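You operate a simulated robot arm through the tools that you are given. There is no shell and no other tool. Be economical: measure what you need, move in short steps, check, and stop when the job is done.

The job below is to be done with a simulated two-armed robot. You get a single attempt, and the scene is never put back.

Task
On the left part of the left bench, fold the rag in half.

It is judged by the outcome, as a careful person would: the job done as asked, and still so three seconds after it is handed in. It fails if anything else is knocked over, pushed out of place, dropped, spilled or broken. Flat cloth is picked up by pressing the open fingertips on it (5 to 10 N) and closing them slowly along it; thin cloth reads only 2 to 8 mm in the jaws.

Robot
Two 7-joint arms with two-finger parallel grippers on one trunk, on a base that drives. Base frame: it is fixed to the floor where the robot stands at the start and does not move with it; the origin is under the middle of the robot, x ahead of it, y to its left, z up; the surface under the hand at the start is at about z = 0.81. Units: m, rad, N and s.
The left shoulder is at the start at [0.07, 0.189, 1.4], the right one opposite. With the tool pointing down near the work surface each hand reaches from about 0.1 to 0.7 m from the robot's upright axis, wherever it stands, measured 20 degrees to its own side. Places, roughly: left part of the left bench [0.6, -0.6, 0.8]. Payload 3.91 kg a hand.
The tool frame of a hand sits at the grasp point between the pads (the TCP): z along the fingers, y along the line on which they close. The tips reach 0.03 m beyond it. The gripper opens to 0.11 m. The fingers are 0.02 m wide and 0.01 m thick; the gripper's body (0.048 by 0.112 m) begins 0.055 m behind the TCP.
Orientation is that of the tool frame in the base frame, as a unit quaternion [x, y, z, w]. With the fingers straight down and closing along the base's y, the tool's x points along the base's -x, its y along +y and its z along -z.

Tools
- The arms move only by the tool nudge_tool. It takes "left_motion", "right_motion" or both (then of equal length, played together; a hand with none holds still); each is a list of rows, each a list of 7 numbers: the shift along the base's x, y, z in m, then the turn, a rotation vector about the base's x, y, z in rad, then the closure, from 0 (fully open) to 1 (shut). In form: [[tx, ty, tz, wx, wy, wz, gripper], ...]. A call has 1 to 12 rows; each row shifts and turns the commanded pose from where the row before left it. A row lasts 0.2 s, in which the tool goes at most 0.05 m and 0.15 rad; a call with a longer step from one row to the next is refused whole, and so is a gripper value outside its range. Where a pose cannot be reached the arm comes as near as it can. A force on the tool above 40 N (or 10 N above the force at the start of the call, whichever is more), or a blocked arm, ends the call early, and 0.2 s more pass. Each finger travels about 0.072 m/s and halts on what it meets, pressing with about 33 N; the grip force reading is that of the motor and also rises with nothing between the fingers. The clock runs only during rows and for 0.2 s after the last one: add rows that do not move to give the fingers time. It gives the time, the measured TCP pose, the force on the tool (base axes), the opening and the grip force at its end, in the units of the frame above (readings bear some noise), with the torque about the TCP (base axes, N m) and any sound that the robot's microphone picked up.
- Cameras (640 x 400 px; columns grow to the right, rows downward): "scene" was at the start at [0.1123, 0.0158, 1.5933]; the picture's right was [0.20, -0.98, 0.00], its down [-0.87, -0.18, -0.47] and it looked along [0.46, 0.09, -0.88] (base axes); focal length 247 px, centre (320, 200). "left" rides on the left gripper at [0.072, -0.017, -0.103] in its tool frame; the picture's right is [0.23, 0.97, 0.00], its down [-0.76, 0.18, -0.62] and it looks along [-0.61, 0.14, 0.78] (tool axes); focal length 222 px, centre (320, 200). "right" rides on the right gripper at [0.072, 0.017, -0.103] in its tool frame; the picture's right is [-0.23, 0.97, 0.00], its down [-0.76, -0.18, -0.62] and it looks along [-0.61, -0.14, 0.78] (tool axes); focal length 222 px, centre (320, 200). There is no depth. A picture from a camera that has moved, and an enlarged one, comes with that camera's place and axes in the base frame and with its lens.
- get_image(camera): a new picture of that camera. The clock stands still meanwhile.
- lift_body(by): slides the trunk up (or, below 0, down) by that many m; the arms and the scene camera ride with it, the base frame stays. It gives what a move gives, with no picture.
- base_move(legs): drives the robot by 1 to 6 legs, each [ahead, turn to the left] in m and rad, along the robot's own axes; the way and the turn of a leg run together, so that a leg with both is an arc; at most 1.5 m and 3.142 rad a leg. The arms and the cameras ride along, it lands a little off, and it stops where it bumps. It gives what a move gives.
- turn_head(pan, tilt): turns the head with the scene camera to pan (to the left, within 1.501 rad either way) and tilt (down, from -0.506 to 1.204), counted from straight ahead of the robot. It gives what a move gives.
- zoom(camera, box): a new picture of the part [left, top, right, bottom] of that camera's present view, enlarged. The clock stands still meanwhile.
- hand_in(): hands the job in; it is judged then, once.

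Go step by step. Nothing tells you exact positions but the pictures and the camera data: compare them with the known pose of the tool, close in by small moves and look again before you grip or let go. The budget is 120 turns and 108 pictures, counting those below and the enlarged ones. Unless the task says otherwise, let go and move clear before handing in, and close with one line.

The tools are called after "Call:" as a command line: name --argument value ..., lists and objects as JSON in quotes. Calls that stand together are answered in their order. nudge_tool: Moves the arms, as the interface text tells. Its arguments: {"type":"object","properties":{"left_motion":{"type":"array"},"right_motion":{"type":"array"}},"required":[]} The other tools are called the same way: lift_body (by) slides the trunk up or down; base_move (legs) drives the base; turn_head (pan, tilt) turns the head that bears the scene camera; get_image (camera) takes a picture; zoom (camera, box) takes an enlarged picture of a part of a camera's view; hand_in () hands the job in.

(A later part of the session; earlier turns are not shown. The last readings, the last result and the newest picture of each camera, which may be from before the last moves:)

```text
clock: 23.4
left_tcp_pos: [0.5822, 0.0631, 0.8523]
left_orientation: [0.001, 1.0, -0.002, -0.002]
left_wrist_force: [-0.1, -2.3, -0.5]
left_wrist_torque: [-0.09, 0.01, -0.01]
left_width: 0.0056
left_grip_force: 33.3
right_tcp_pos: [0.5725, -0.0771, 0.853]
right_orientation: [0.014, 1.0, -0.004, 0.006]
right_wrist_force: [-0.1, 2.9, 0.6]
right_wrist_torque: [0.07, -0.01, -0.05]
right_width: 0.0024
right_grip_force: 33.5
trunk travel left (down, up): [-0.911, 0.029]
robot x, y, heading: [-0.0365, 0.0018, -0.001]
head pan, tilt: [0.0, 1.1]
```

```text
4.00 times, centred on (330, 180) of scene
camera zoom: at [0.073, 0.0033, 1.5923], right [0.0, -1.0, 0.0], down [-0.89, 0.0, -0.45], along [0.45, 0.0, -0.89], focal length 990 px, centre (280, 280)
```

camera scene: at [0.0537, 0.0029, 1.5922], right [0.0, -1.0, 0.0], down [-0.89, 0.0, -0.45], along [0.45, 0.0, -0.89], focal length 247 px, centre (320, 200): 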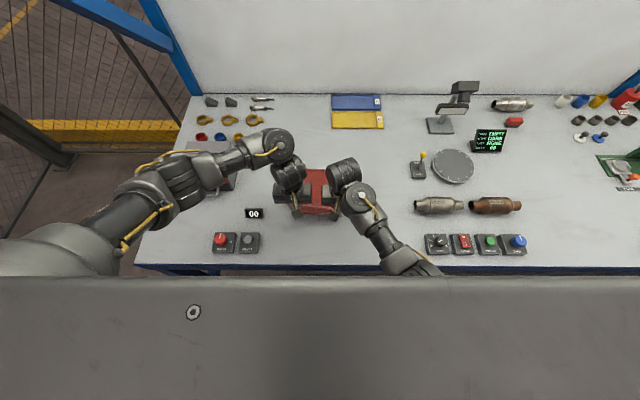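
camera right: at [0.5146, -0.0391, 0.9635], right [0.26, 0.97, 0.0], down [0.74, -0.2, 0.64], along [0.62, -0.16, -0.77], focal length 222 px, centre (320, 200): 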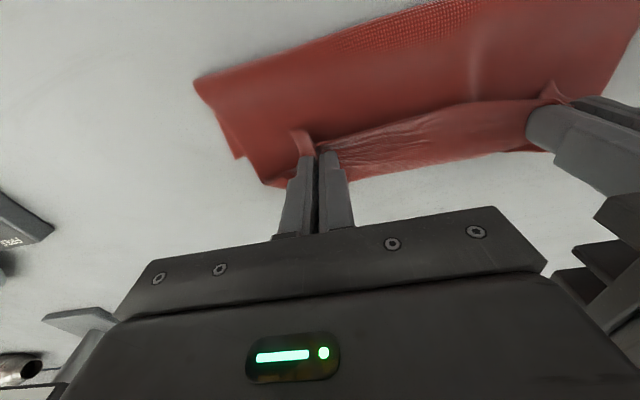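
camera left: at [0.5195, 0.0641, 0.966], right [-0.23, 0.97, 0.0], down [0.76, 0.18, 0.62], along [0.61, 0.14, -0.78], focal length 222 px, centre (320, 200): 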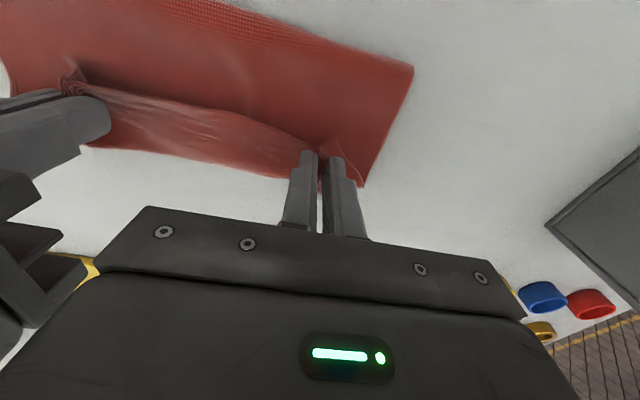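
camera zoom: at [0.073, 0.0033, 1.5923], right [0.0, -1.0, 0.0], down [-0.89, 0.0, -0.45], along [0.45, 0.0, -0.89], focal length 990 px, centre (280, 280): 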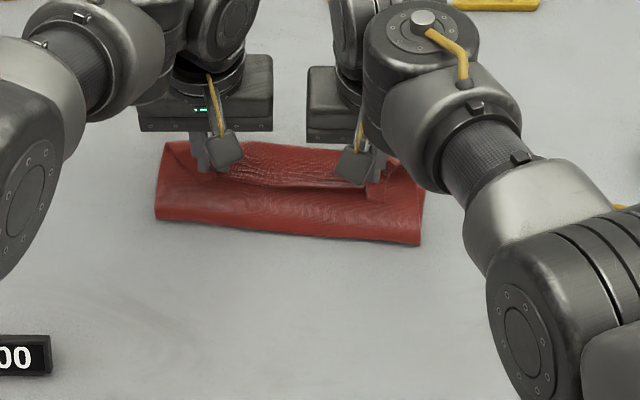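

The fold has rolled too far forward (line at x≈0.515) and the held strip curls back because the fingers stayed upright. I lift and draw the edge back to re-roll the fold, then bring the base back to its starting spot for more reach.

Call:
nudge_tool --left_motion '[[-0.005, 0, 0.03, 0, 0, 0, 1], [-0.03, 0, 0.03, 0, 0, 0, 1], [-0.035, 0, 0.01, 0, 0, 0, 1], [-0.02, 0, 0, 0, 0, 0, 1]]' --right_motion '[[-0.005, 0, 0.03, 0, 0, 0, 1], [-0.03, 0, 0.03, 0, 0, 0, 1], [-0.035, 0, 0.01, 0, 0, 0, 1], [-0.02, 0, 0, 0, 0, 0, 1]]'

Call:
base_move --legs '[[0.035, 0]]'

Call:
zoom --camera "scene" --box '[220, 110, 420, 235]'

Call:
get_image --camera "right"

Call:
get_image --camera "left"

```text
clock: 24.4
left_tcp_pos: [0.4966, 0.0688, 0.9262]
left_orientation: [-0.003, 1.0, 0.0, 0.004]
left_wrist_force: [-1.3, -10.6, -0.1]
left_wrist_torque: [-0.33, 0.05, 0.03]
left_width: 0.0063
left_grip_force: 32.7
right_tcp_pos: [0.4805, -0.075, 0.9236]
right_orientation: [0.014, 1.0, -0.002, 0.007]
right_wrist_force: [2.0, 10.9, -0.5]
right_wrist_torque: [0.31, -0.04, -0.14]
right_width: 0.0021
right_grip_force: 32.6
trunk travel left (down, up): [-0.911, 0.029]
robot x, y, heading: [-0.0395, -0.0029, 0.007]
head pan, tilt: [0.0, 1.1]
```

```text
clock: 25.2
left_tcp_pos: [0.5244, 0.0683, 0.9287]
left_orientation: [-0.001, 1.0, 0.001, 0.006]
left_wrist_force: [-2.1, -12.1, 1.1]
left_wrist_torque: [-0.37, -0.02, 0.1]
left_width: 0.0059
left_grip_force: 32.8
right_tcp_pos: [0.5098, -0.0748, 0.9258]
right_orientation: [0.014, 1.0, -0.002, 0.009]
right_wrist_force: [1.3, 11.9, 0.4]
right_wrist_torque: [0.32, -0.09, -0.14]
right_width: 0.0026
right_grip_force: 33.1
trunk travel left (down, up): [-0.911, 0.029]
robot x, y, heading: [-0.0065, 0.0052, -0.001]
head pan, tilt: [0.0, 1.1]
```

```text
3.20 times, centred on (320, 172) of scene
camera zoom: at [0.0974, 0.0028, 1.5931], right [0.0, -1.0, 0.0], down [-0.89, 0.0, -0.46], along [0.46, 0.0, -0.89], focal length 792 px, centre (320, 288)
```

zoom: 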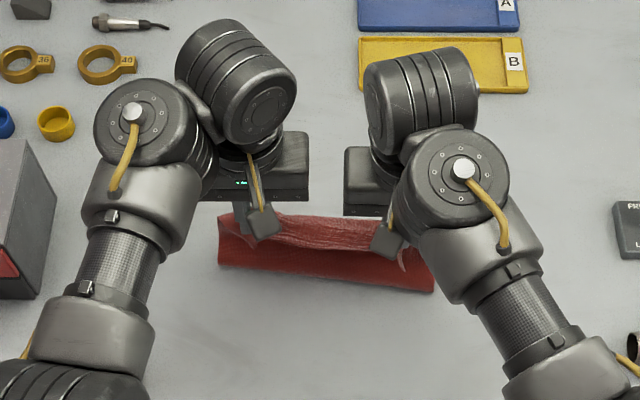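

```text
77 pictures are left
camera right: at [0.4363, -0.0559, 1.0267], right [0.25, 0.97, 0.0], down [0.74, -0.2, 0.64], along [0.62, -0.16, -0.77], focal length 222 px, centre (320, 200)
```

right: 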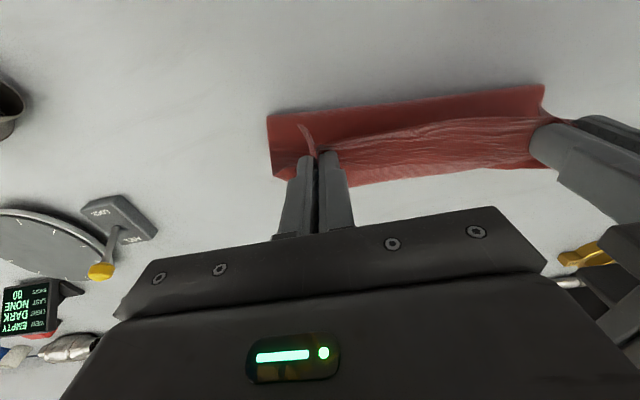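

```text
76 pictures are left
camera left: at [0.451, 0.0503, 1.0314], right [-0.23, 0.97, 0.0], down [0.75, 0.18, 0.63], along [0.61, 0.15, -0.78], focal length 222 px, centre (320, 200)
```

left: 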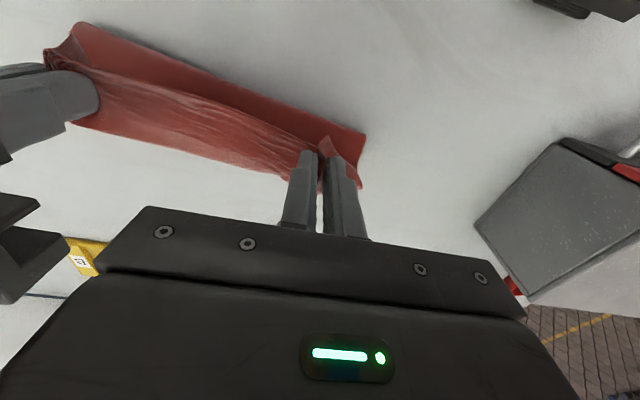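

The far edge has not moved, but slack let the fold creep forward. I ease the pull between the hands, draw the edge back, and repeat the arc at nearly full cloth radius about x≈0.48, tilting the fingertips back toward me on the way down so the held strip stands up instead of curling under.

Call:
nudge_tool --left_motion '[[-0.03, -0.0015, -0.008, 0, 0, 0, 1], [-0.032, 0, -0.009, 0, 0, 0, 1], [-0.032, 0, -0.009, 0, 0, 0, 1], [0, 0, 0, 0, 0, 0, 1], [0, 0, 0, 0, 0, 0, 1]]' --right_motion '[[-0.03, 0.0015, -0.006, 0, 0, 0, 1], [-0.031, 0, -0.008, 0, 0, 0, 1], [-0.031, 0, -0.009, 0, 0, 0, 1], [0, 0, 0, 0, 0, 0, 1], [0, 0, 0, 0, 0, 0, 1]]'

Call:
get_image --camera "scene"

Call:
get_image --camera "left"

```text
clock: 25.7
left_tcp_pos: [0.5174, 0.0794, 0.9298]
left_orientation: [-0.006, 1.0, 0.007, 0.023]
left_wrist_force: [-7.5, -24.5, -1.0]
left_wrist_torque: [-0.77, 0.24, 0.0]
left_width: 0.007
left_grip_force: 33.2
right_tcp_pos: [0.486, -0.0646, 0.9221]
right_orientation: [0.009, 1.0, 0.005, 0.016]
right_wrist_force: [6.3, 25.3, 1.8]
right_wrist_torque: [0.75, -0.27, -0.26]
right_width: 0.0026
right_grip_force: 33.0
trunk travel left (down, up): [-0.911, 0.029]
robot x, y, heading: [-0.0057, 0.0014, 0.0]
head pan, tilt: [0.0, 1.1]
stopped in row 2 (right hand): the force on the tool passed its limit at 46 N (the readings are from after the stop); the commanded pose is now the measured one
```

```text
75 pictures are left
camera scene: at [0.1018, 0.004, 1.5928], right [0.0, -1.0, 0.0], down [-0.89, 0.0, -0.46], along [0.46, 0.0, -0.89], focal length 247 px, centre (320, 200)
```

scene: 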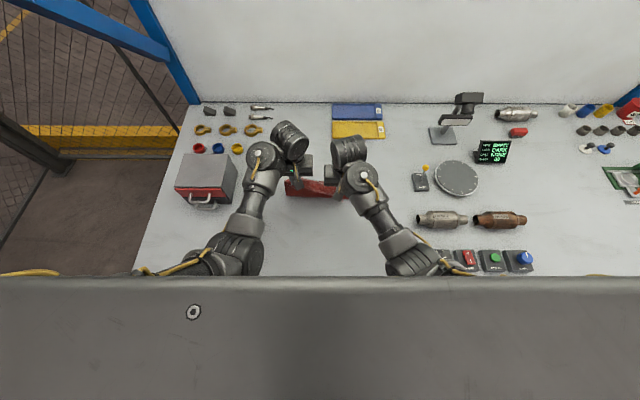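

```text
74 pictures are left
camera left: at [0.4397, 0.0602, 1.0301], right [-0.24, 0.97, 0.0], down [0.73, 0.18, 0.66], along [0.64, 0.16, -0.75], focal length 222 px, centre (320, 200)
```

left: 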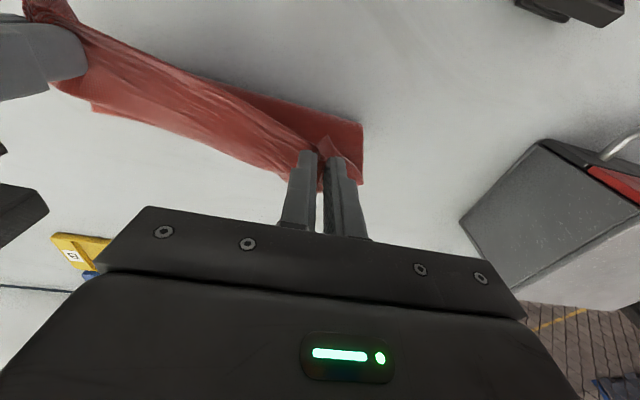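

The left arm lagged (its elbow is re-settling) and the cloth got pulled tight between the hands. I bring the right hand back level with the left to slacken it and let things settle.

Call:
nudge_tool --right_motion '[[0.015, 0.005, 0, 0, 0, 0, 1], [0.01, 0.002, 0, 0, 0, 0, 1], [0, 0, 0, 0, 0, 0, 1]]' --left_motion '[[0, 0, 0, 0, 0, 0, 1], [0, 0, 0, 0, 0, 0, 1], [0, 0, 0, 0, 0, 0, 1]]'

Call:
turn_head --pan 0.5 --tilt 1.15

Call:
get_image --camera "scene"

```text
clock: 26.5
left_tcp_pos: [0.5231, 0.0801, 0.9305]
left_orientation: [-0.008, 1.0, 0.007, 0.022]
left_wrist_force: [-0.1, -6.7, -0.5]
left_wrist_torque: [-0.22, 0.06, 0.02]
left_width: 0.0059
left_grip_force: 32.5
right_tcp_pos: [0.5124, -0.0621, 0.9201]
right_orientation: [0.012, 1.0, 0.002, 0.011]
right_wrist_force: [-0.2, 6.6, 0.7]
right_wrist_torque: [0.19, -0.04, -0.06]
right_width: 0.0023
right_grip_force: 33.3
trunk travel left (down, up): [-0.911, 0.029]
robot x, y, heading: [-0.0039, 0.0035, 0.007]
head pan, tilt: [0.0, 1.1]
```

```text
clock: 27.4
left_tcp_pos: [0.5237, 0.0796, 0.9299]
left_orientation: [-0.008, 1.0, 0.008, 0.021]
left_wrist_force: [-0.5, -4.3, -0.9]
left_wrist_torque: [-0.17, 0.03, 0.01]
left_width: 0.006
left_grip_force: 32.8
right_tcp_pos: [0.5128, -0.0598, 0.9192]
right_orientation: [0.012, 1.0, 0.002, 0.012]
right_wrist_force: [1.0, 5.8, 0.7]
right_wrist_torque: [0.15, -0.01, -0.08]
right_width: 0.002
right_grip_force: 33.8
trunk travel left (down, up): [-0.911, 0.029]
robot x, y, heading: [-0.0065, -0.0019, 0.001]
head pan, tilt: [0.499, 1.15]
```

```text
73 pictures are left
camera scene: at [0.0966, 0.0316, 1.5892], right [0.48, -0.88, 0.0], down [-0.8, -0.44, -0.41], along [0.36, 0.2, -0.91], focal length 247 px, centre (320, 200)
```

scene: 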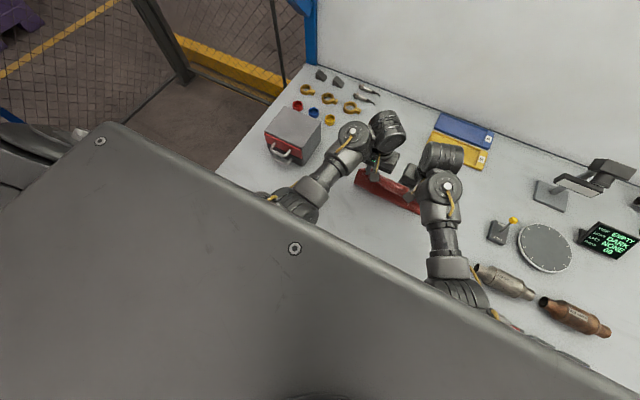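

The left arm has taken an elbow-down posture but is free now. Rather than pull the hands back against the body, I drive the base back 7 cm to draw the cloth back, then view it.

Call:
base_move --legs '[[-0.07, 0]]'

Call:
turn_head --pan 0.0 --tilt 1.1

Call:
zoom --camera "scene" --box '[220, 110, 420, 235]'

Call:
get_image --camera "left"

Call:
get_image --camera "right"

```text
clock: 28.4
left_tcp_pos: [0.4546, 0.0796, 0.9285]
left_orientation: [-0.008, 1.0, 0.008, 0.02]
left_wrist_force: [0.9, -5.1, -0.3]
left_wrist_torque: [-0.15, 0.03, -0.02]
left_width: 0.0061
left_grip_force: 32.5
right_tcp_pos: [0.446, -0.0606, 0.9175]
right_orientation: [0.011, 1.0, 0.002, 0.01]
right_wrist_force: [0.6, 4.0, -0.2]
right_wrist_torque: [0.14, 0.02, -0.08]
right_width: 0.0022
right_grip_force: 33.0
trunk travel left (down, up): [-0.911, 0.029]
robot x, y, heading: [-0.0765, 0.0032, 0.002]
head pan, tilt: [0.499, 1.15]
```

```text
clock: 29.3
left_tcp_pos: [0.4542, 0.0798, 0.9286]
left_orientation: [-0.008, 1.0, 0.008, 0.022]
left_wrist_force: [-0.7, -6.2, 0.9]
left_wrist_torque: [-0.19, 0.03, 0.0]
left_width: 0.0062
left_grip_force: 33.1
right_tcp_pos: [0.4448, -0.0601, 0.9189]
right_orientation: [0.011, 1.0, 0.002, 0.012]
right_wrist_force: [0.1, 4.8, -0.4]
right_wrist_torque: [0.17, 0.01, -0.08]
right_width: 0.0023
right_grip_force: 32.9
trunk travel left (down, up): [-0.911, 0.029]
robot x, y, heading: [-0.0731, 0.0001, 0.002]
head pan, tilt: [0.0, 1.1]
```

```text
3.20 times, centred on (320, 172) of scene
camera zoom: at [0.0391, 0.0032, 1.5922], right [0.0, -1.0, 0.0], down [-0.89, 0.0, -0.45], along [0.45, 0.0, -0.89], focal length 792 px, centre (320, 288)
```

zoom: 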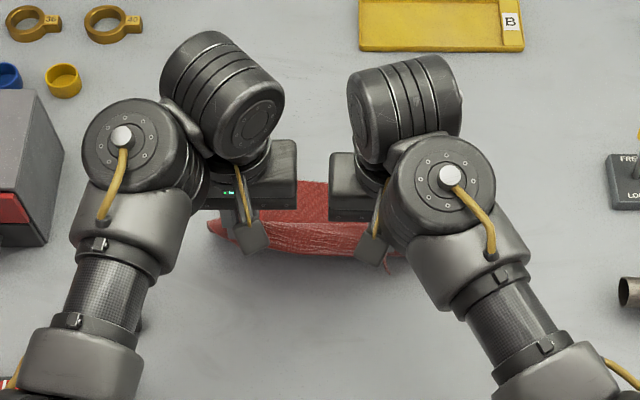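

```text
71 pictures are left
camera left: at [0.3757, 0.0604, 1.0293], right [-0.24, 0.97, 0.01], down [0.73, 0.18, 0.66], along [0.64, 0.16, -0.75], focal length 222 px, centre (320, 200)
```

left: 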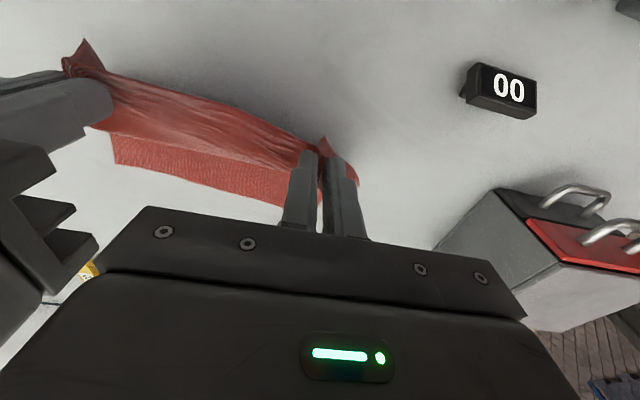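

```text
70 pictures are left
camera right: at [0.3698, -0.0423, 1.0196], right [0.25, 0.97, 0.01], down [0.74, -0.2, 0.64], along [0.62, -0.15, -0.77], focal length 222 px, centre (320, 200)
```

right: 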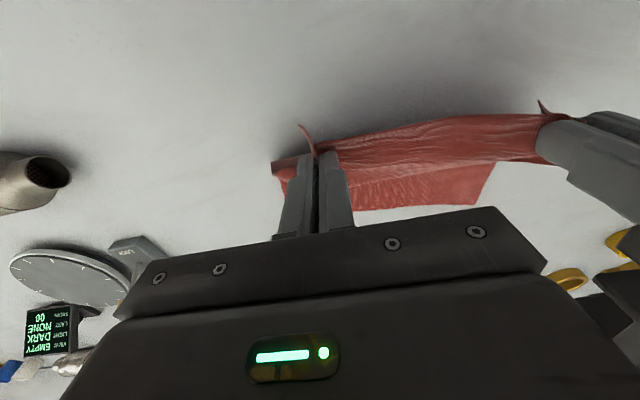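

The cloth is drawn back straight: the far edge now shows at x≈0.56–0.57 and the fold belongs at x≈0.455. I drive ahead 3 cm at height, then run the arc down with the tilt.

Call:
base_move --legs '[[0.03, 0]]'

Call:
nudge_tool --left_motion '[[0.032, -0.004, -0.0123, 0, 0.15, 0, 1], [0.0265, -0.004, -0.02, 0, 0.15, 0, 1], [0, 0, 0, 0, 0, 0, 1]]' --right_motion '[[0.029, -0.004, -0.0063, 0, 0.15, 0, 1], [0.0245, -0.004, -0.016, 0, 0.15, 0, 1], [0, 0, 0, 0, 0, 0, 1]]'

```text
clock: 30.2
left_tcp_pos: [0.4778, 0.0797, 0.933]
left_orientation: [-0.007, 1.0, 0.008, 0.025]
left_wrist_force: [-1.2, -4.7, 0.1]
left_wrist_torque: [-0.16, -0.04, 0.04]
left_width: 0.0058
left_grip_force: 32.6
right_tcp_pos: [0.4689, -0.0615, 0.9222]
right_orientation: [0.012, 1.0, 0.003, 0.015]
right_wrist_force: [-0.2, 4.1, 0.4]
right_wrist_torque: [0.15, -0.05, -0.05]
right_width: 0.0022
right_grip_force: 32.8
trunk travel left (down, up): [-0.911, 0.029]
robot x, y, heading: [-0.0471, -0.0005, -0.0]
head pan, tilt: [0.0, 1.1]
```

```text
clock: 31.0
left_tcp_pos: [0.5405, 0.0715, 0.8986]
left_orientation: [-0.006, 0.992, 0.009, -0.126]
left_wrist_force: [0.0, -4.8, -0.2]
left_wrist_torque: [-0.1, 0.03, 0.01]
left_width: 0.0063
left_grip_force: 33.0
right_tcp_pos: [0.5271, -0.0683, 0.898]
right_orientation: [0.011, 0.991, 0.001, -0.137]
right_wrist_force: [1.0, 4.7, 0.4]
right_wrist_torque: [0.09, -0.02, -0.07]
right_width: 0.0023
right_grip_force: 33.3
trunk travel left (down, up): [-0.911, 0.029]
robot x, y, heading: [-0.0433, 0.0014, 0.001]
head pan, tilt: [0.0, 1.1]
```

Call:
zoom --camera "scene" --box '[220, 110, 420, 235]'

Call:
get_image --camera "left"

Call:
get_image --camera "right"

```text
3.20 times, centred on (320, 172) of scene
camera zoom: at [0.0652, 0.003, 1.5925], right [0.0, -1.0, 0.0], down [-0.89, 0.0, -0.46], along [0.46, 0.0, -0.89], focal length 792 px, centre (320, 288)
```

zoom: 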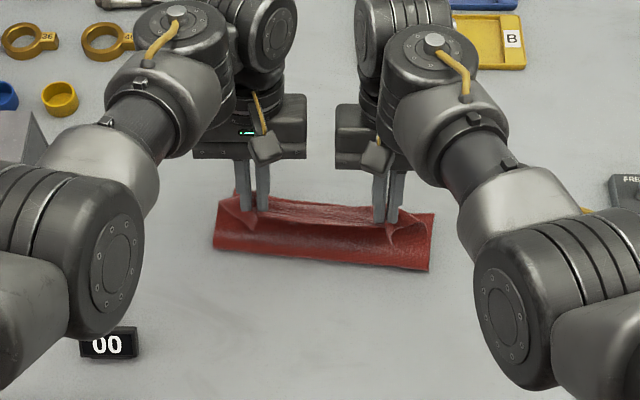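

```text
68 pictures are left
camera left: at [0.4945, 0.0523, 1.0174], right [-0.23, 0.97, 0.08], down [0.89, 0.18, 0.42], along [0.39, 0.16, -0.91], focal length 222 px, centre (320, 200)
```

left: 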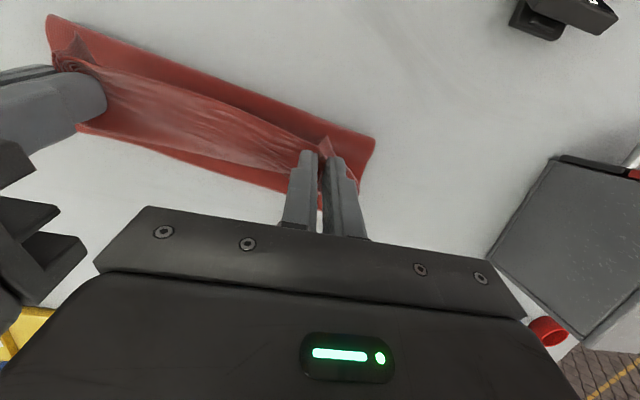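

```text
67 pictures are left
camera right: at [0.4841, -0.0498, 1.0156], right [0.24, 0.97, -0.06], down [0.9, -0.2, 0.39], along [0.37, -0.15, -0.92], focal length 222 px, centre (320, 200)
```

right: 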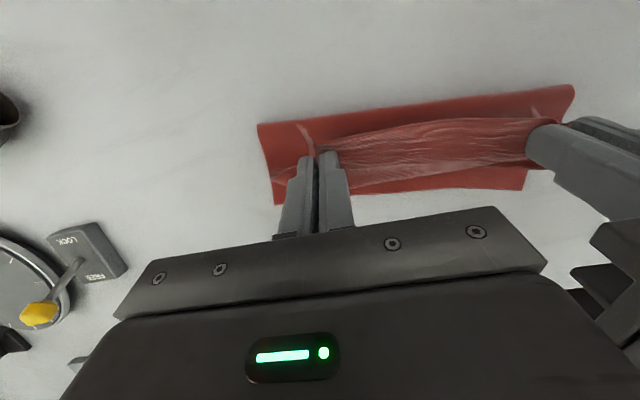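

The fold looks good now with the open loop near x≈0.48–0.51 and the strip standing. I lower the edge onto the far edge (left ≈0.59, right ≈0.56).

Call:
nudge_tool --left_motion '[[0.018, -0.003, -0.018, 0, 0.12, 0, 1], [0.016, -0.003, -0.018, 0, 0.1, 0, 1], [0.013, -0.003, -0.01, 0, 0, 0, 1], [0, 0, 0, 0, 0, 0, 1]]' --right_motion '[[0.012, -0.003, -0.018, 0, 0.12, 0, 1], [0.011, -0.003, -0.018, 0, 0.1, 0, 1], [0.009, -0.003, -0.01, 0, 0, 0, 1], [0, 0, 0, 0, 0, 0, 1]]'

Call:
zoom --camera "scene" --box '[240, 120, 400, 220]'

Call:
get_image --camera "left"

Call:
get_image --camera "right"

```text
clock: 31.5
left_tcp_pos: [0.5317, 0.097, 0.8983]
left_orientation: [0.003, 0.98, -0.001, -0.197]
left_wrist_force: [-2.4, -24.9, -1.1]
left_wrist_torque: [-0.64, 0.06, 0.41]
left_width: 0.0004
left_grip_force: 33.2
left hand out of reach, approached as far as the arm can: row 1, 2
right_tcp_pos: [0.516, -0.0664, 0.8907]
right_orientation: [0.007, 0.98, 0.0, -0.199]
right_wrist_force: [2.7, 24.2, 2.0]
right_wrist_torque: [0.62, -0.05, -0.49]
right_width: 0.0021
right_grip_force: 32.5
right hand out of reach, approached as far as the arm can: row 1, 2
trunk travel left (down, up): [-0.911, 0.029]
robot x, y, heading: [-0.045, 0.0038, 0.004]
head pan, tilt: [0.0, 1.1]
stopped in row 2 (left hand): the force on the tool passed its limit at 57 N (the readings are from after the stop); the commanded pose is now the measured one
```

```text
4.00 times, centred on (320, 170) of scene
camera zoom: at [0.0679, 0.0074, 1.5923], right [0.0, -1.0, 0.0], down [-0.89, 0.0, -0.45], along [0.45, 0.0, -0.89], focal length 990 px, centre (320, 320)
```

zoom: 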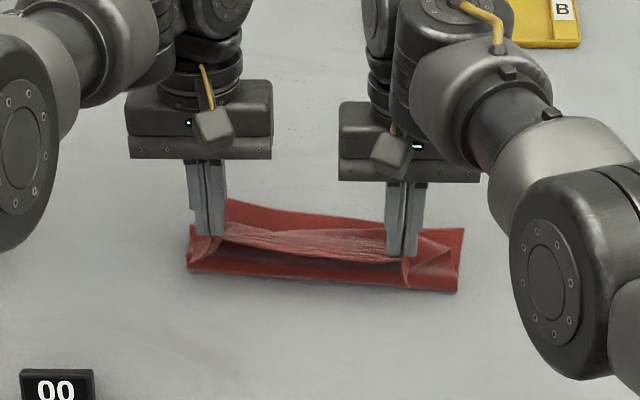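

```text
65 pictures are left
camera left: at [0.504, 0.0815, 1.0219], right [-0.2, 0.98, 0.08], down [0.94, 0.17, 0.28], along [0.26, 0.14, -0.96], focal length 222 px, centre (320, 200)
```

left: 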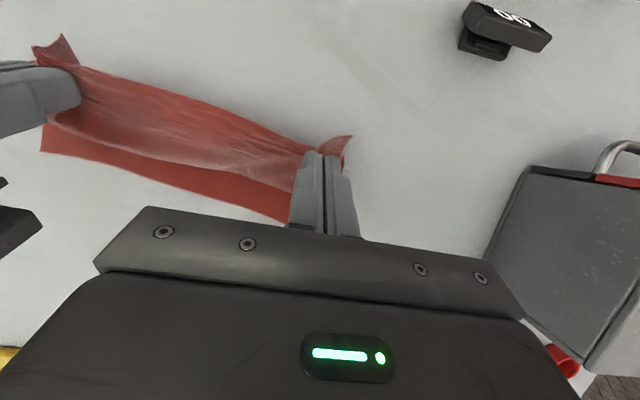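

```text
64 pictures are left
camera right: at [0.4897, -0.0474, 1.0125], right [0.22, 0.97, -0.09], down [0.94, -0.19, 0.28], along [0.25, -0.15, -0.96], focal length 222 px, centre (320, 200)
```

right: 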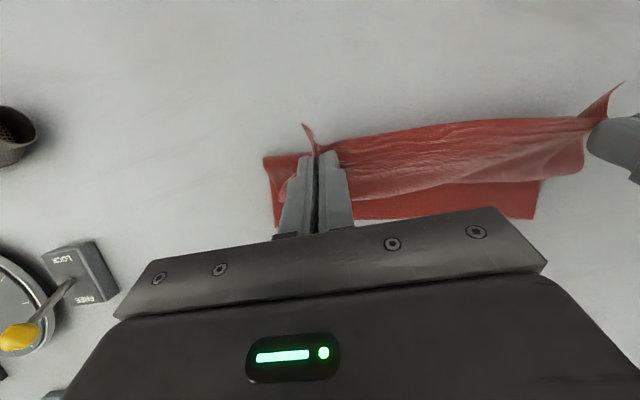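

The tilt ran out of reach and the hands were pulled apart; the left grip is now very thin but still holds. I slacken by moving the left hand in, and ease the tilt.

Call:
nudge_tool --left_motion '[[0, -0.012, 0, 0, -0.04, 0, 1], [0, -0.012, 0, 0, -0.04, 0, 1], [0, 0, 0, 0, 0, 0, 1]]' --right_motion '[[0, 0, 0, 0, -0.04, 0, 1], [0, 0, 0, 0, -0.04, 0, 1], [0, 0, 0, 0, 0, 0, 1]]'

```text
clock: 32.3
left_tcp_pos: [0.5333, 0.0765, 0.8978]
left_orientation: [-0.001, 0.987, 0.004, -0.159]
left_wrist_force: [0.0, -0.8, -0.8]
left_wrist_torque: [-0.01, 0.02, 0.03]
left_width: 0.0002
left_grip_force: 33.4
right_tcp_pos: [0.5163, -0.0719, 0.8895]
right_orientation: [0.009, 0.987, 0.0, -0.162]
right_wrist_force: [0.0, 0.1, -0.3]
right_wrist_torque: [0.0, 0.01, 0.01]
right_width: 0.0019
right_grip_force: 33.5
trunk travel left (down, up): [-0.911, 0.029]
robot x, y, heading: [-0.0438, 0.0028, 0.003]
head pan, tilt: [0.0, 1.1]
```

Call:
base_move --legs '[[0.045, 0]]'

Call:
zoom --camera "scene" --box '[240, 120, 400, 220]'

Call:
get_image --camera "left"

Call:
get_image --camera "right"

```text
clock: 33.2
left_tcp_pos: [0.5736, 0.0756, 0.9013]
left_orientation: [0.0, 0.988, 0.003, -0.155]
left_wrist_force: [-0.3, 0.1, 0.7]
left_wrist_torque: [-0.05, 0.01, 0.01]
left_width: 0.0005
left_grip_force: 32.6
right_tcp_pos: [0.5546, -0.0702, 0.8906]
right_orientation: [0.009, 0.988, 0.001, -0.157]
right_wrist_force: [-0.8, 1.3, -1.2]
right_wrist_torque: [0.0, -0.01, 0.03]
right_width: 0.002
right_grip_force: 33.4
trunk travel left (down, up): [-0.911, 0.029]
robot x, y, heading: [0.0015, 0.0024, 0.0]
head pan, tilt: [0.0, 1.1]
```

```text
4.00 times, centred on (320, 170) of scene
camera zoom: at [0.1071, 0.0031, 1.5925], right [0.0, -1.0, 0.0], down [-0.89, 0.0, -0.46], along [0.46, 0.0, -0.89], focal length 990 px, centre (320, 320)
```

zoom: 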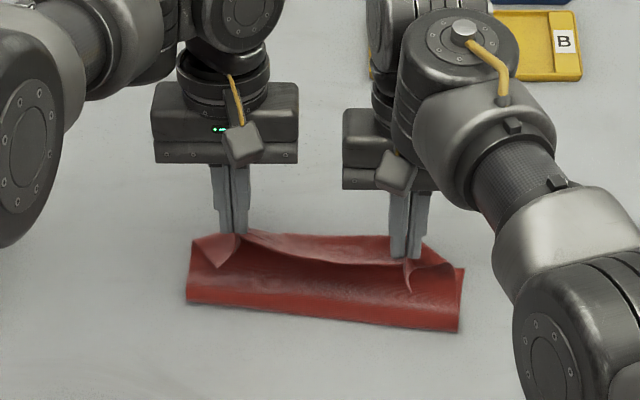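

```text
62 pictures are left
camera left: at [0.5357, 0.0575, 1.022], right [-0.21, 0.97, 0.08], down [0.92, 0.17, 0.36], along [0.34, 0.15, -0.93], focal length 222 px, centre (320, 200)
```

left: 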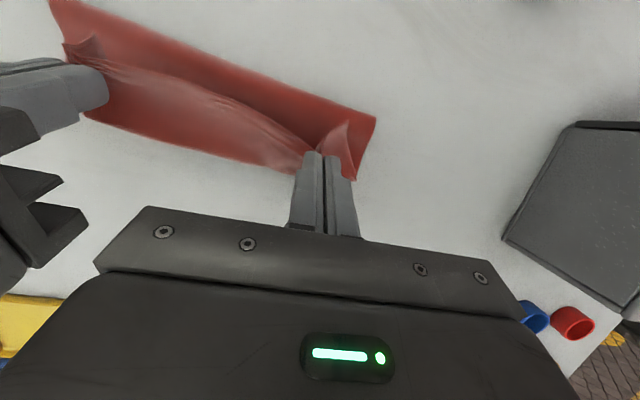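

```text
61 pictures are left
camera right: at [0.518, -0.0528, 1.0116], right [0.23, 0.97, -0.07], down [0.91, -0.19, 0.36], along [0.33, -0.15, -0.93], focal length 222 px, centre (320, 200)
```

right: 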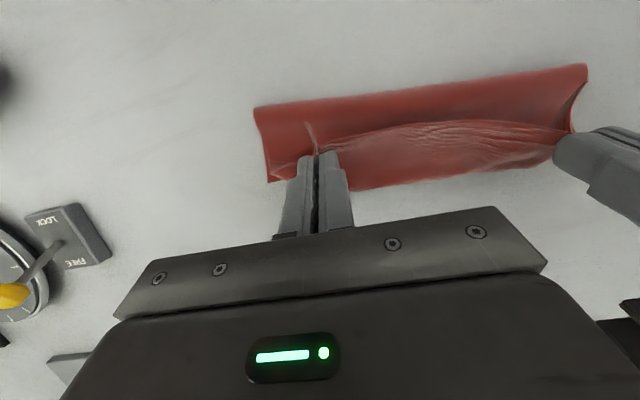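

Both still hold. I lower the edge now, nearly straight down, with a slight shift right.

Call:
nudge_tool --left_motion '[[0.003, -0.002, -0.015, 0, 0, 0, 1], [0.003, -0.002, -0.015, 0, 0, 0, 1], [0.002, -0.002, -0.015, 0, 0, 0, 1], [0, 0, 0, 0, 0, 0, 1]]' --right_motion '[[0, -0.001, -0.012, 0, 0, 0, 1], [0, -0.001, -0.012, 0, 0, 0, 1], [0, -0.001, -0.011, 0, 0, 0, 1], [0, 0, 0, 0, 0, 0, 1]]'

Call:
zoom --camera "scene" --box '[240, 120, 400, 220]'

Call:
zoom --camera "left" --box '[40, 0, 440, 250]'

Call:
zoom --camera "right" --box '[220, 0, 620, 250]'

```text
clock: 34.2
left_tcp_pos: [0.5749, 0.0738, 0.8656]
left_orientation: [0.001, 0.987, 0.003, -0.158]
left_wrist_force: [0.0, -1.2, -0.4]
left_wrist_torque: [0.04, 0.05, -0.03]
left_width: 0.0003
left_grip_force: 33.4
left hand out of reach, approached as far as the arm can: row 2, 3
right_tcp_pos: [0.5599, -0.0737, 0.8538]
right_orientation: [0.009, 0.987, 0.0, -0.161]
right_wrist_force: [0.1, 0.8, -0.4]
right_wrist_torque: [0.02, 0.03, 0.0]
right_width: 0.0019
right_grip_force: 33.1
trunk travel left (down, up): [-0.911, 0.029]
robot x, y, heading: [0.0022, 0.0012, 0.001]
head pan, tilt: [0.0, 1.1]
```

```text
4.00 times, centred on (320, 170) of scene
camera zoom: at [0.1163, 0.003, 1.592], right [0.0, -1.0, 0.0], down [-0.89, 0.0, -0.45], along [0.45, 0.0, -0.89], focal length 990 px, centre (320, 320)
```

zoom: 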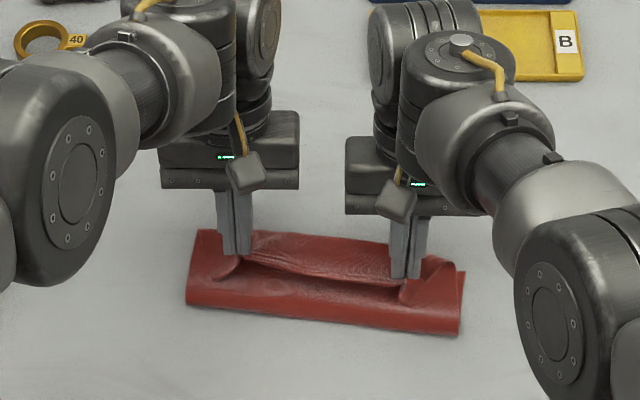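

```text
1.60 times, centred on (240, 125) of left
camera zoom: at [0.5393, 0.0573, 0.9871], right [-0.21, 0.97, 0.08], down [0.92, 0.17, 0.35], along [0.33, 0.15, -0.93], focal length 355 px, centre (448, 320)
```

zoom: 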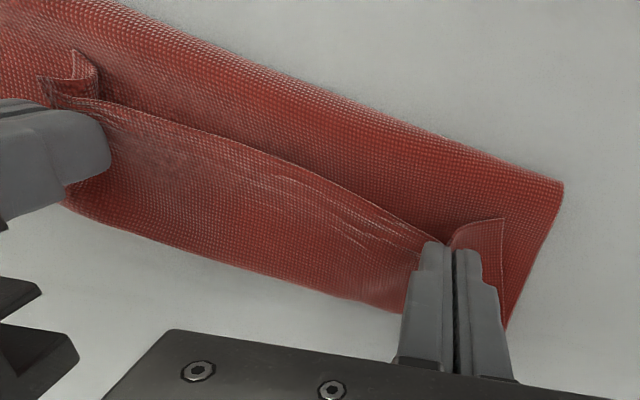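

```text
1.60 times, centred on (420, 125) of right
camera zoom: at [0.5236, -0.0555, 0.9735], right [0.23, 0.97, -0.07], down [0.92, -0.19, 0.35], along [0.33, -0.15, -0.93], focal length 355 px, centre (160, 320)
```

zoom: 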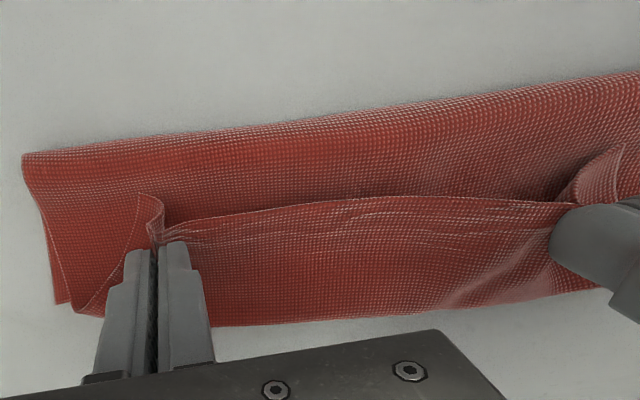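

The sheet still bulges ahead of the grips because the arc was slack. I raise the edge again to the full cloth height with fingers upright, drive back until it hangs over the fold line, and then repeat with the cloth kept taut.

Call:
nudge_tool --left_motion '[[-0.003, 0, 0.022, 0, -0.105, 0, 1], [-0.003, 0, 0.022, 0, -0.105, 0, 1], [-0.003, 0, 0.022, 0, -0.1, 0, 1], [0, 0, 0, 0, 0, 0, 1]]' --right_motion '[[-0.003, 0, 0.025, 0, -0.105, 0, 1], [-0.003, 0, 0.025, 0, -0.105, 0, 1], [-0.003, 0, 0.025, 0, -0.1, 0, 1], [0, 0, 0, 0, 0, 0, 1]]'

Call:
base_move --legs '[[-0.1, 0]]'

Call:
zoom --camera "scene" --box '[220, 110, 420, 235]'

Call:
get_image --camera "left"

Call:
get_image --camera "right"

```text
clock: 35.2
left_tcp_pos: [0.5942, 0.0693, 0.9131]
left_orientation: [0.001, 1.0, 0.003, -0.004]
left_wrist_force: [0.0, -0.4, -0.2]
left_wrist_torque: [-0.03, 0.03, 0.02]
left_width: 0.0002
left_grip_force: 33.2
left hand out of reach, approached as far as the arm can: row 1, 2
right_tcp_pos: [0.5482, -0.0739, 0.9299]
right_orientation: [0.009, 1.0, 0.002, -0.005]
right_wrist_force: [0.4, 0.6, -1.0]
right_wrist_torque: [0.03, 0.02, 0.02]
right_width: 0.0021
right_grip_force: 32.6
trunk travel left (down, up): [-0.911, 0.029]
robot x, y, heading: [0.0017, 0.0003, 0.005]
head pan, tilt: [0.0, 1.1]
```

```text
clock: 36.4
left_tcp_pos: [0.4952, 0.0687, 0.9112]
left_orientation: [0.0, 1.0, 0.002, -0.003]
left_wrist_force: [-0.8, -0.5, -0.3]
left_wrist_torque: [0.0, 0.01, -0.01]
left_width: 0.0003
left_grip_force: 33.0
right_tcp_pos: [0.451, -0.0726, 0.9294]
right_orientation: [0.01, 1.0, 0.002, -0.006]
right_wrist_force: [0.1, 0.2, -0.5]
right_wrist_torque: [0.0, 0.01, -0.02]
right_width: 0.0019
right_grip_force: 33.3
trunk travel left (down, up): [-0.911, 0.029]
robot x, y, heading: [-0.1018, 0.0012, 0.001]
head pan, tilt: [0.0, 1.1]
```

```text
3.20 times, centred on (320, 172) of scene
camera zoom: at [0.0156, 0.0032, 1.5921], right [0.0, -1.0, 0.0], down [-0.89, 0.0, -0.45], along [0.45, 0.0, -0.89], focal length 792 px, centre (320, 288)
```

zoom: 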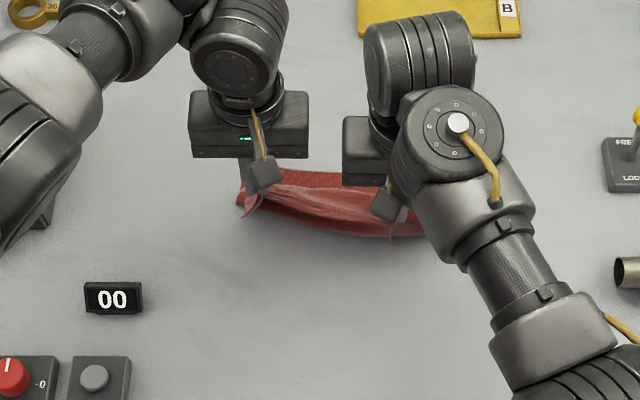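

```text
56 pictures are left
camera left: at [0.4229, 0.051, 1.0163], right [-0.23, 0.97, 0.01], down [0.77, 0.17, 0.62], along [0.6, 0.15, -0.79], focal length 222 px, centre (320, 200)
```

left: 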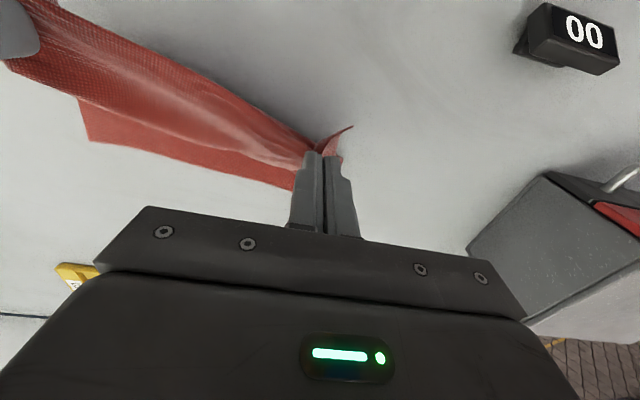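

```text
55 pictures are left
camera right: at [0.3794, -0.0557, 1.0322], right [0.25, 0.97, 0.0], down [0.76, -0.19, 0.61], along [0.6, -0.15, -0.79], focal length 222 px, centre (320, 200)
```

right: 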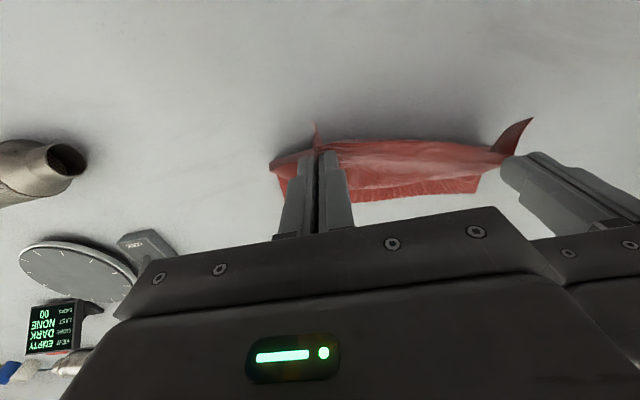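

The far edge lies at x≈0.57 (left) and 0.556 (right). The left hand is 4 cm ahead of the right, so I level the two and raise them to the full cloth length above the fold line.

Call:
nudge_tool --left_motion '[[-0.009, 0, 0.008, 0, 0, 0, 1], [-0.009, 0, 0.008, 0, 0, 0, 1], [-0.009, 0, 0.008, 0, 0, 0, 1], [-0.008, 0, 0.007, 0, 0, 0, 1], [0, 0, 0, 0, 0, 0, 1]]' --right_motion '[[-0.002, 0, 0.003, 0, 0, 0, 1], [-0.001, 0, 0.003, 0, 0, 0, 1], [-0.001, 0, 0.003, 0, 0, 0, 1], [-0.001, 0, 0.003, 0, 0, 0, 1], [0, 0, 0, 0, 0, 0, 1]]'

Call:
get_image --camera "left"

Call:
get_image --camera "right"

```text
clock: 37.5
left_tcp_pos: [0.4596, 0.0691, 0.9431]
left_orientation: [0.0, 1.0, 0.002, -0.002]
left_wrist_force: [0.4, 0.2, -1.0]
left_wrist_torque: [0.02, 0.03, -0.02]
left_width: 0.0003
left_grip_force: 32.6
left hand out of reach, approached as far as the arm can: row 3
right_tcp_pos: [0.4453, -0.0726, 0.9408]
right_orientation: [0.009, 1.0, 0.001, -0.005]
right_wrist_force: [0.2, 0.3, -0.7]
right_wrist_torque: [0.01, 0.01, 0.01]
right_width: 0.0021
right_grip_force: 33.1
trunk travel left (down, up): [-0.911, 0.029]
robot x, y, heading: [-0.0968, -0.0029, -0.004]
head pan, tilt: [0.0, 1.1]
```

```text
54 pictures are left
camera left: at [0.3869, 0.0523, 1.0476], right [-0.23, 0.97, 0.01], down [0.77, 0.17, 0.62], along [0.6, 0.15, -0.78], focal length 222 px, centre (320, 200)
```

left: 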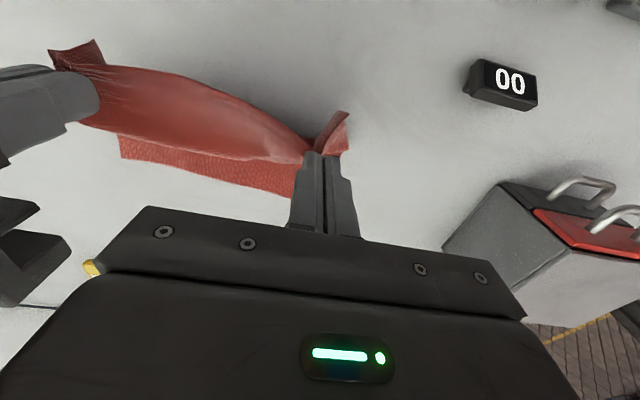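

```text
53 pictures are left
camera right: at [0.3738, -0.0549, 1.0444], right [0.25, 0.97, 0.0], down [0.76, -0.19, 0.61], along [0.6, -0.15, -0.79], focal length 222 px, centre (320, 200)
```

right: 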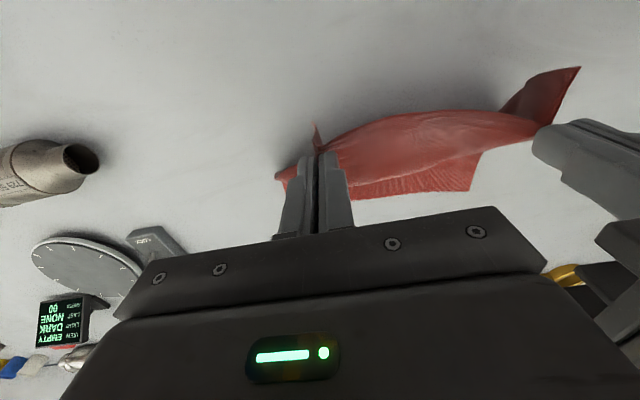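

Level and hanging now. I drive ahead 3 cm at height and then swing the edge over and down along a taut arc.

Call:
base_move --legs '[[0.032, 0]]'

Call:
nudge_tool --left_motion '[[0.03, -0.002, -0.015, 0, 0, 0, 1], [0.02, -0.002, -0.02, 0, 0, 0, 1], [0.013, -0.002, -0.023, 0, 0, 0, 1], [0, 0, 0, 0, 0, 0, 1]]' --right_motion '[[0.03, -0.002, -0.015, 0, 0, 0, 1], [0.02, -0.002, -0.02, 0, 0, 0, 1], [0.013, -0.002, -0.023, 0, 0, 0, 1], [0, 0, 0, 0, 0, 0, 1]]'

Call:
zoom --camera "scene" --box '[220, 110, 420, 235]'

Call:
get_image --camera "left"

Call:
get_image --camera "right"

```text
clock: 38.4
left_tcp_pos: [0.4855, 0.068, 0.9482]
left_orientation: [0.0, 1.0, 0.003, 0.001]
left_wrist_force: [-0.4, 0.0, 0.5]
left_wrist_torque: [0.0, -0.04, 0.03]
left_width: 0.0003
left_grip_force: 33.3
right_tcp_pos: [0.4711, -0.0746, 0.9454]
right_orientation: [0.009, 1.0, 0.002, -0.002]
right_wrist_force: [0.3, 0.5, 0.0]
right_wrist_torque: [0.04, -0.03, -0.01]
right_width: 0.0022
right_grip_force: 33.7
trunk travel left (down, up): [-0.911, 0.029]
robot x, y, heading: [-0.0633, 0.0013, -0.001]
head pan, tilt: [0.0, 1.1]
```

```text
clock: 39.4
left_tcp_pos: [0.5542, 0.0631, 0.8867]
left_orientation: [0.001, 1.0, 0.003, -0.004]
left_wrist_force: [0.7, -0.1, 0.8]
left_wrist_torque: [0.0, 0.0, 0.02]
left_width: 0.0004
left_grip_force: 33.1
right_tcp_pos: [0.5386, -0.0788, 0.8829]
right_orientation: [0.01, 1.0, 0.002, -0.006]
right_wrist_force: [0.0, 0.1, 0.3]
right_wrist_torque: [0.0, 0.0, 0.01]
right_width: 0.0019
right_grip_force: 32.8
trunk travel left (down, up): [-0.911, 0.029]
robot x, y, heading: [-0.0667, -0.0004, -0.0]
head pan, tilt: [0.0, 1.1]
```

```text
3.20 times, centred on (320, 172) of scene
camera zoom: at [0.0463, 0.0038, 1.5922], right [0.0, -1.0, 0.0], down [-0.89, 0.0, -0.45], along [0.45, 0.0, -0.89], focal length 792 px, centre (320, 288)
```

zoom: 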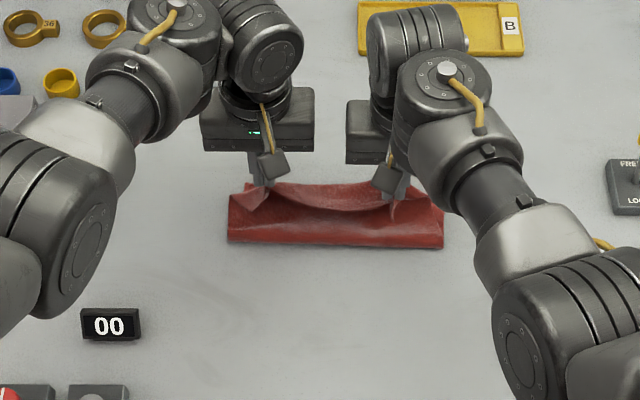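

```text
51 pictures are left
camera left: at [0.4816, 0.0462, 0.9897], right [-0.23, 0.97, 0.01], down [0.76, 0.17, 0.62], along [0.6, 0.14, -0.78], focal length 222 px, centre (320, 200)
```

left: 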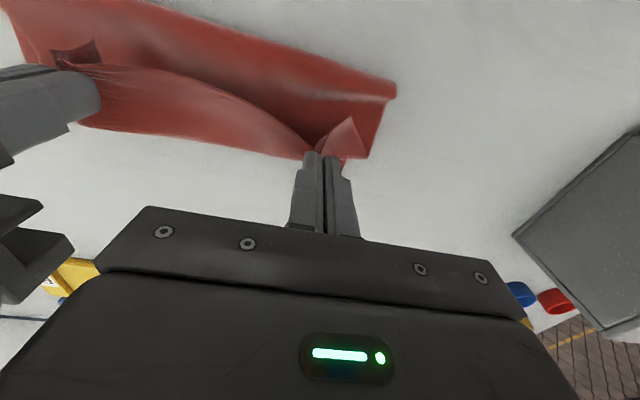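

```text
50 pictures are left
camera right: at [0.4685, -0.0609, 0.9857], right [0.25, 0.97, 0.0], down [0.76, -0.19, 0.61], along [0.6, -0.15, -0.79], focal length 222 px, centre (320, 200)
```

right: 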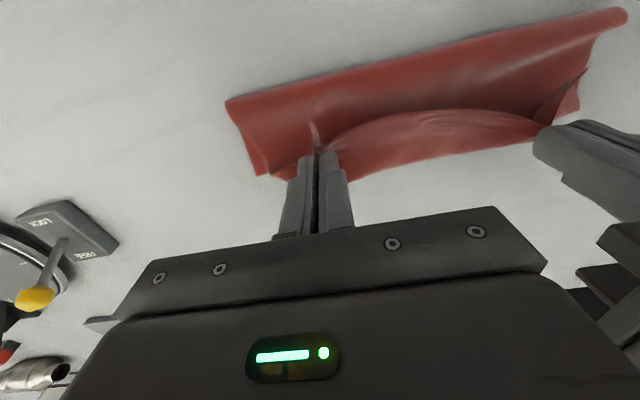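

The loop at the fold is still wide and the sheet leads the grips by about 3–4 cm. I bring the hands back 3 cm while lowering so that the sheet's leading bend, not the grips, lands at the far edge.

Call:
nudge_tool --left_motion '[[-0.012, -0.002, -0.012, 0, 0, 0, 1], [-0.012, -0.002, -0.01, 0, 0, 0, 1], [-0.008, 0, -0.006, 0, 0, 0, 1], [0, 0, 0, 0, 0, 0, 1]]' --right_motion '[[-0.012, -0.002, -0.01, 0, 0, 0, 1], [-0.012, -0.002, -0.01, 0, 0, 0, 1], [-0.008, 0, -0.006, 0, 0, 0, 1], [0, 0, 0, 0, 0, 0, 1]]'

Call:
zoom --camera "scene" --box '[220, 110, 420, 235]'

Call:
get_image --camera "left"

Call:
get_image --camera "right"

```text
clock: 40.4
left_tcp_pos: [0.5231, 0.059, 0.8593]
left_orientation: [0.0, 1.0, 0.003, -0.003]
left_wrist_force: [0.3, -0.2, -0.3]
left_wrist_torque: [-0.02, 0.02, -0.03]
left_width: 0.0002
left_grip_force: 33.1
right_tcp_pos: [0.5084, -0.083, 0.8562]
right_orientation: [0.009, 1.0, 0.002, -0.006]
right_wrist_force: [0.6, 0.2, 0.9]
right_wrist_torque: [0.01, 0.03, 0.0]
right_width: 0.0022
right_grip_force: 32.8
trunk travel left (down, up): [-0.911, 0.029]
robot x, y, heading: [-0.0662, 0.0017, 0.003]
head pan, tilt: [0.0, 1.1]
```

```text
3.20 times, centred on (320, 172) of scene
camera zoom: at [0.0463, 0.0028, 1.5922], right [0.0, -1.0, 0.0], down [-0.89, 0.0, -0.45], along [0.45, 0.0, -0.89], focal length 792 px, centre (320, 288)
```

zoom: 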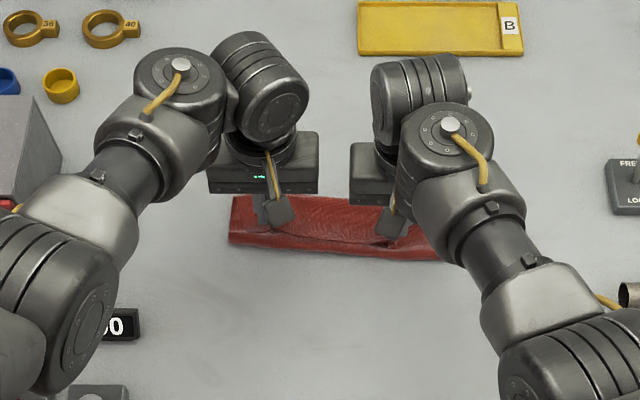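

```text
48 pictures are left
camera left: at [0.4494, 0.0414, 0.9619], right [-0.23, 0.97, 0.01], down [0.77, 0.17, 0.62], along [0.6, 0.15, -0.78], focal length 222 px, centre (320, 200)
```

left: 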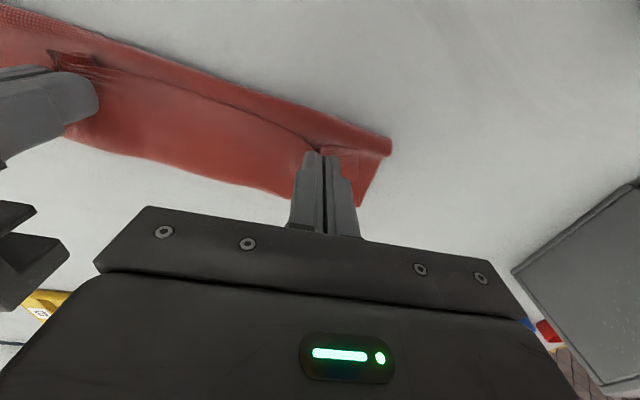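

```text
47 pictures are left
camera right: at [0.4363, -0.0655, 0.9598], right [0.25, 0.97, 0.0], down [0.76, -0.2, 0.61], along [0.6, -0.15, -0.79], focal length 222 px, centre (320, 200)
```

right: 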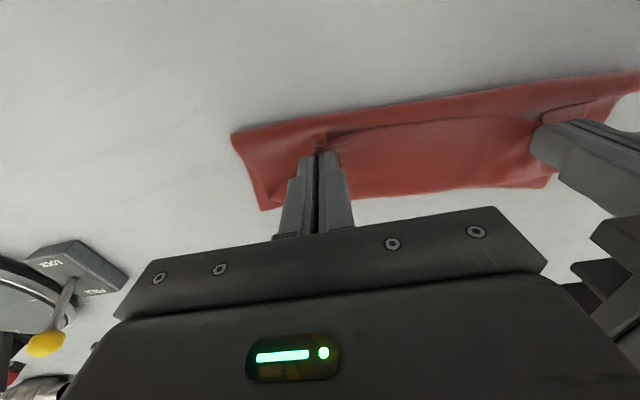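

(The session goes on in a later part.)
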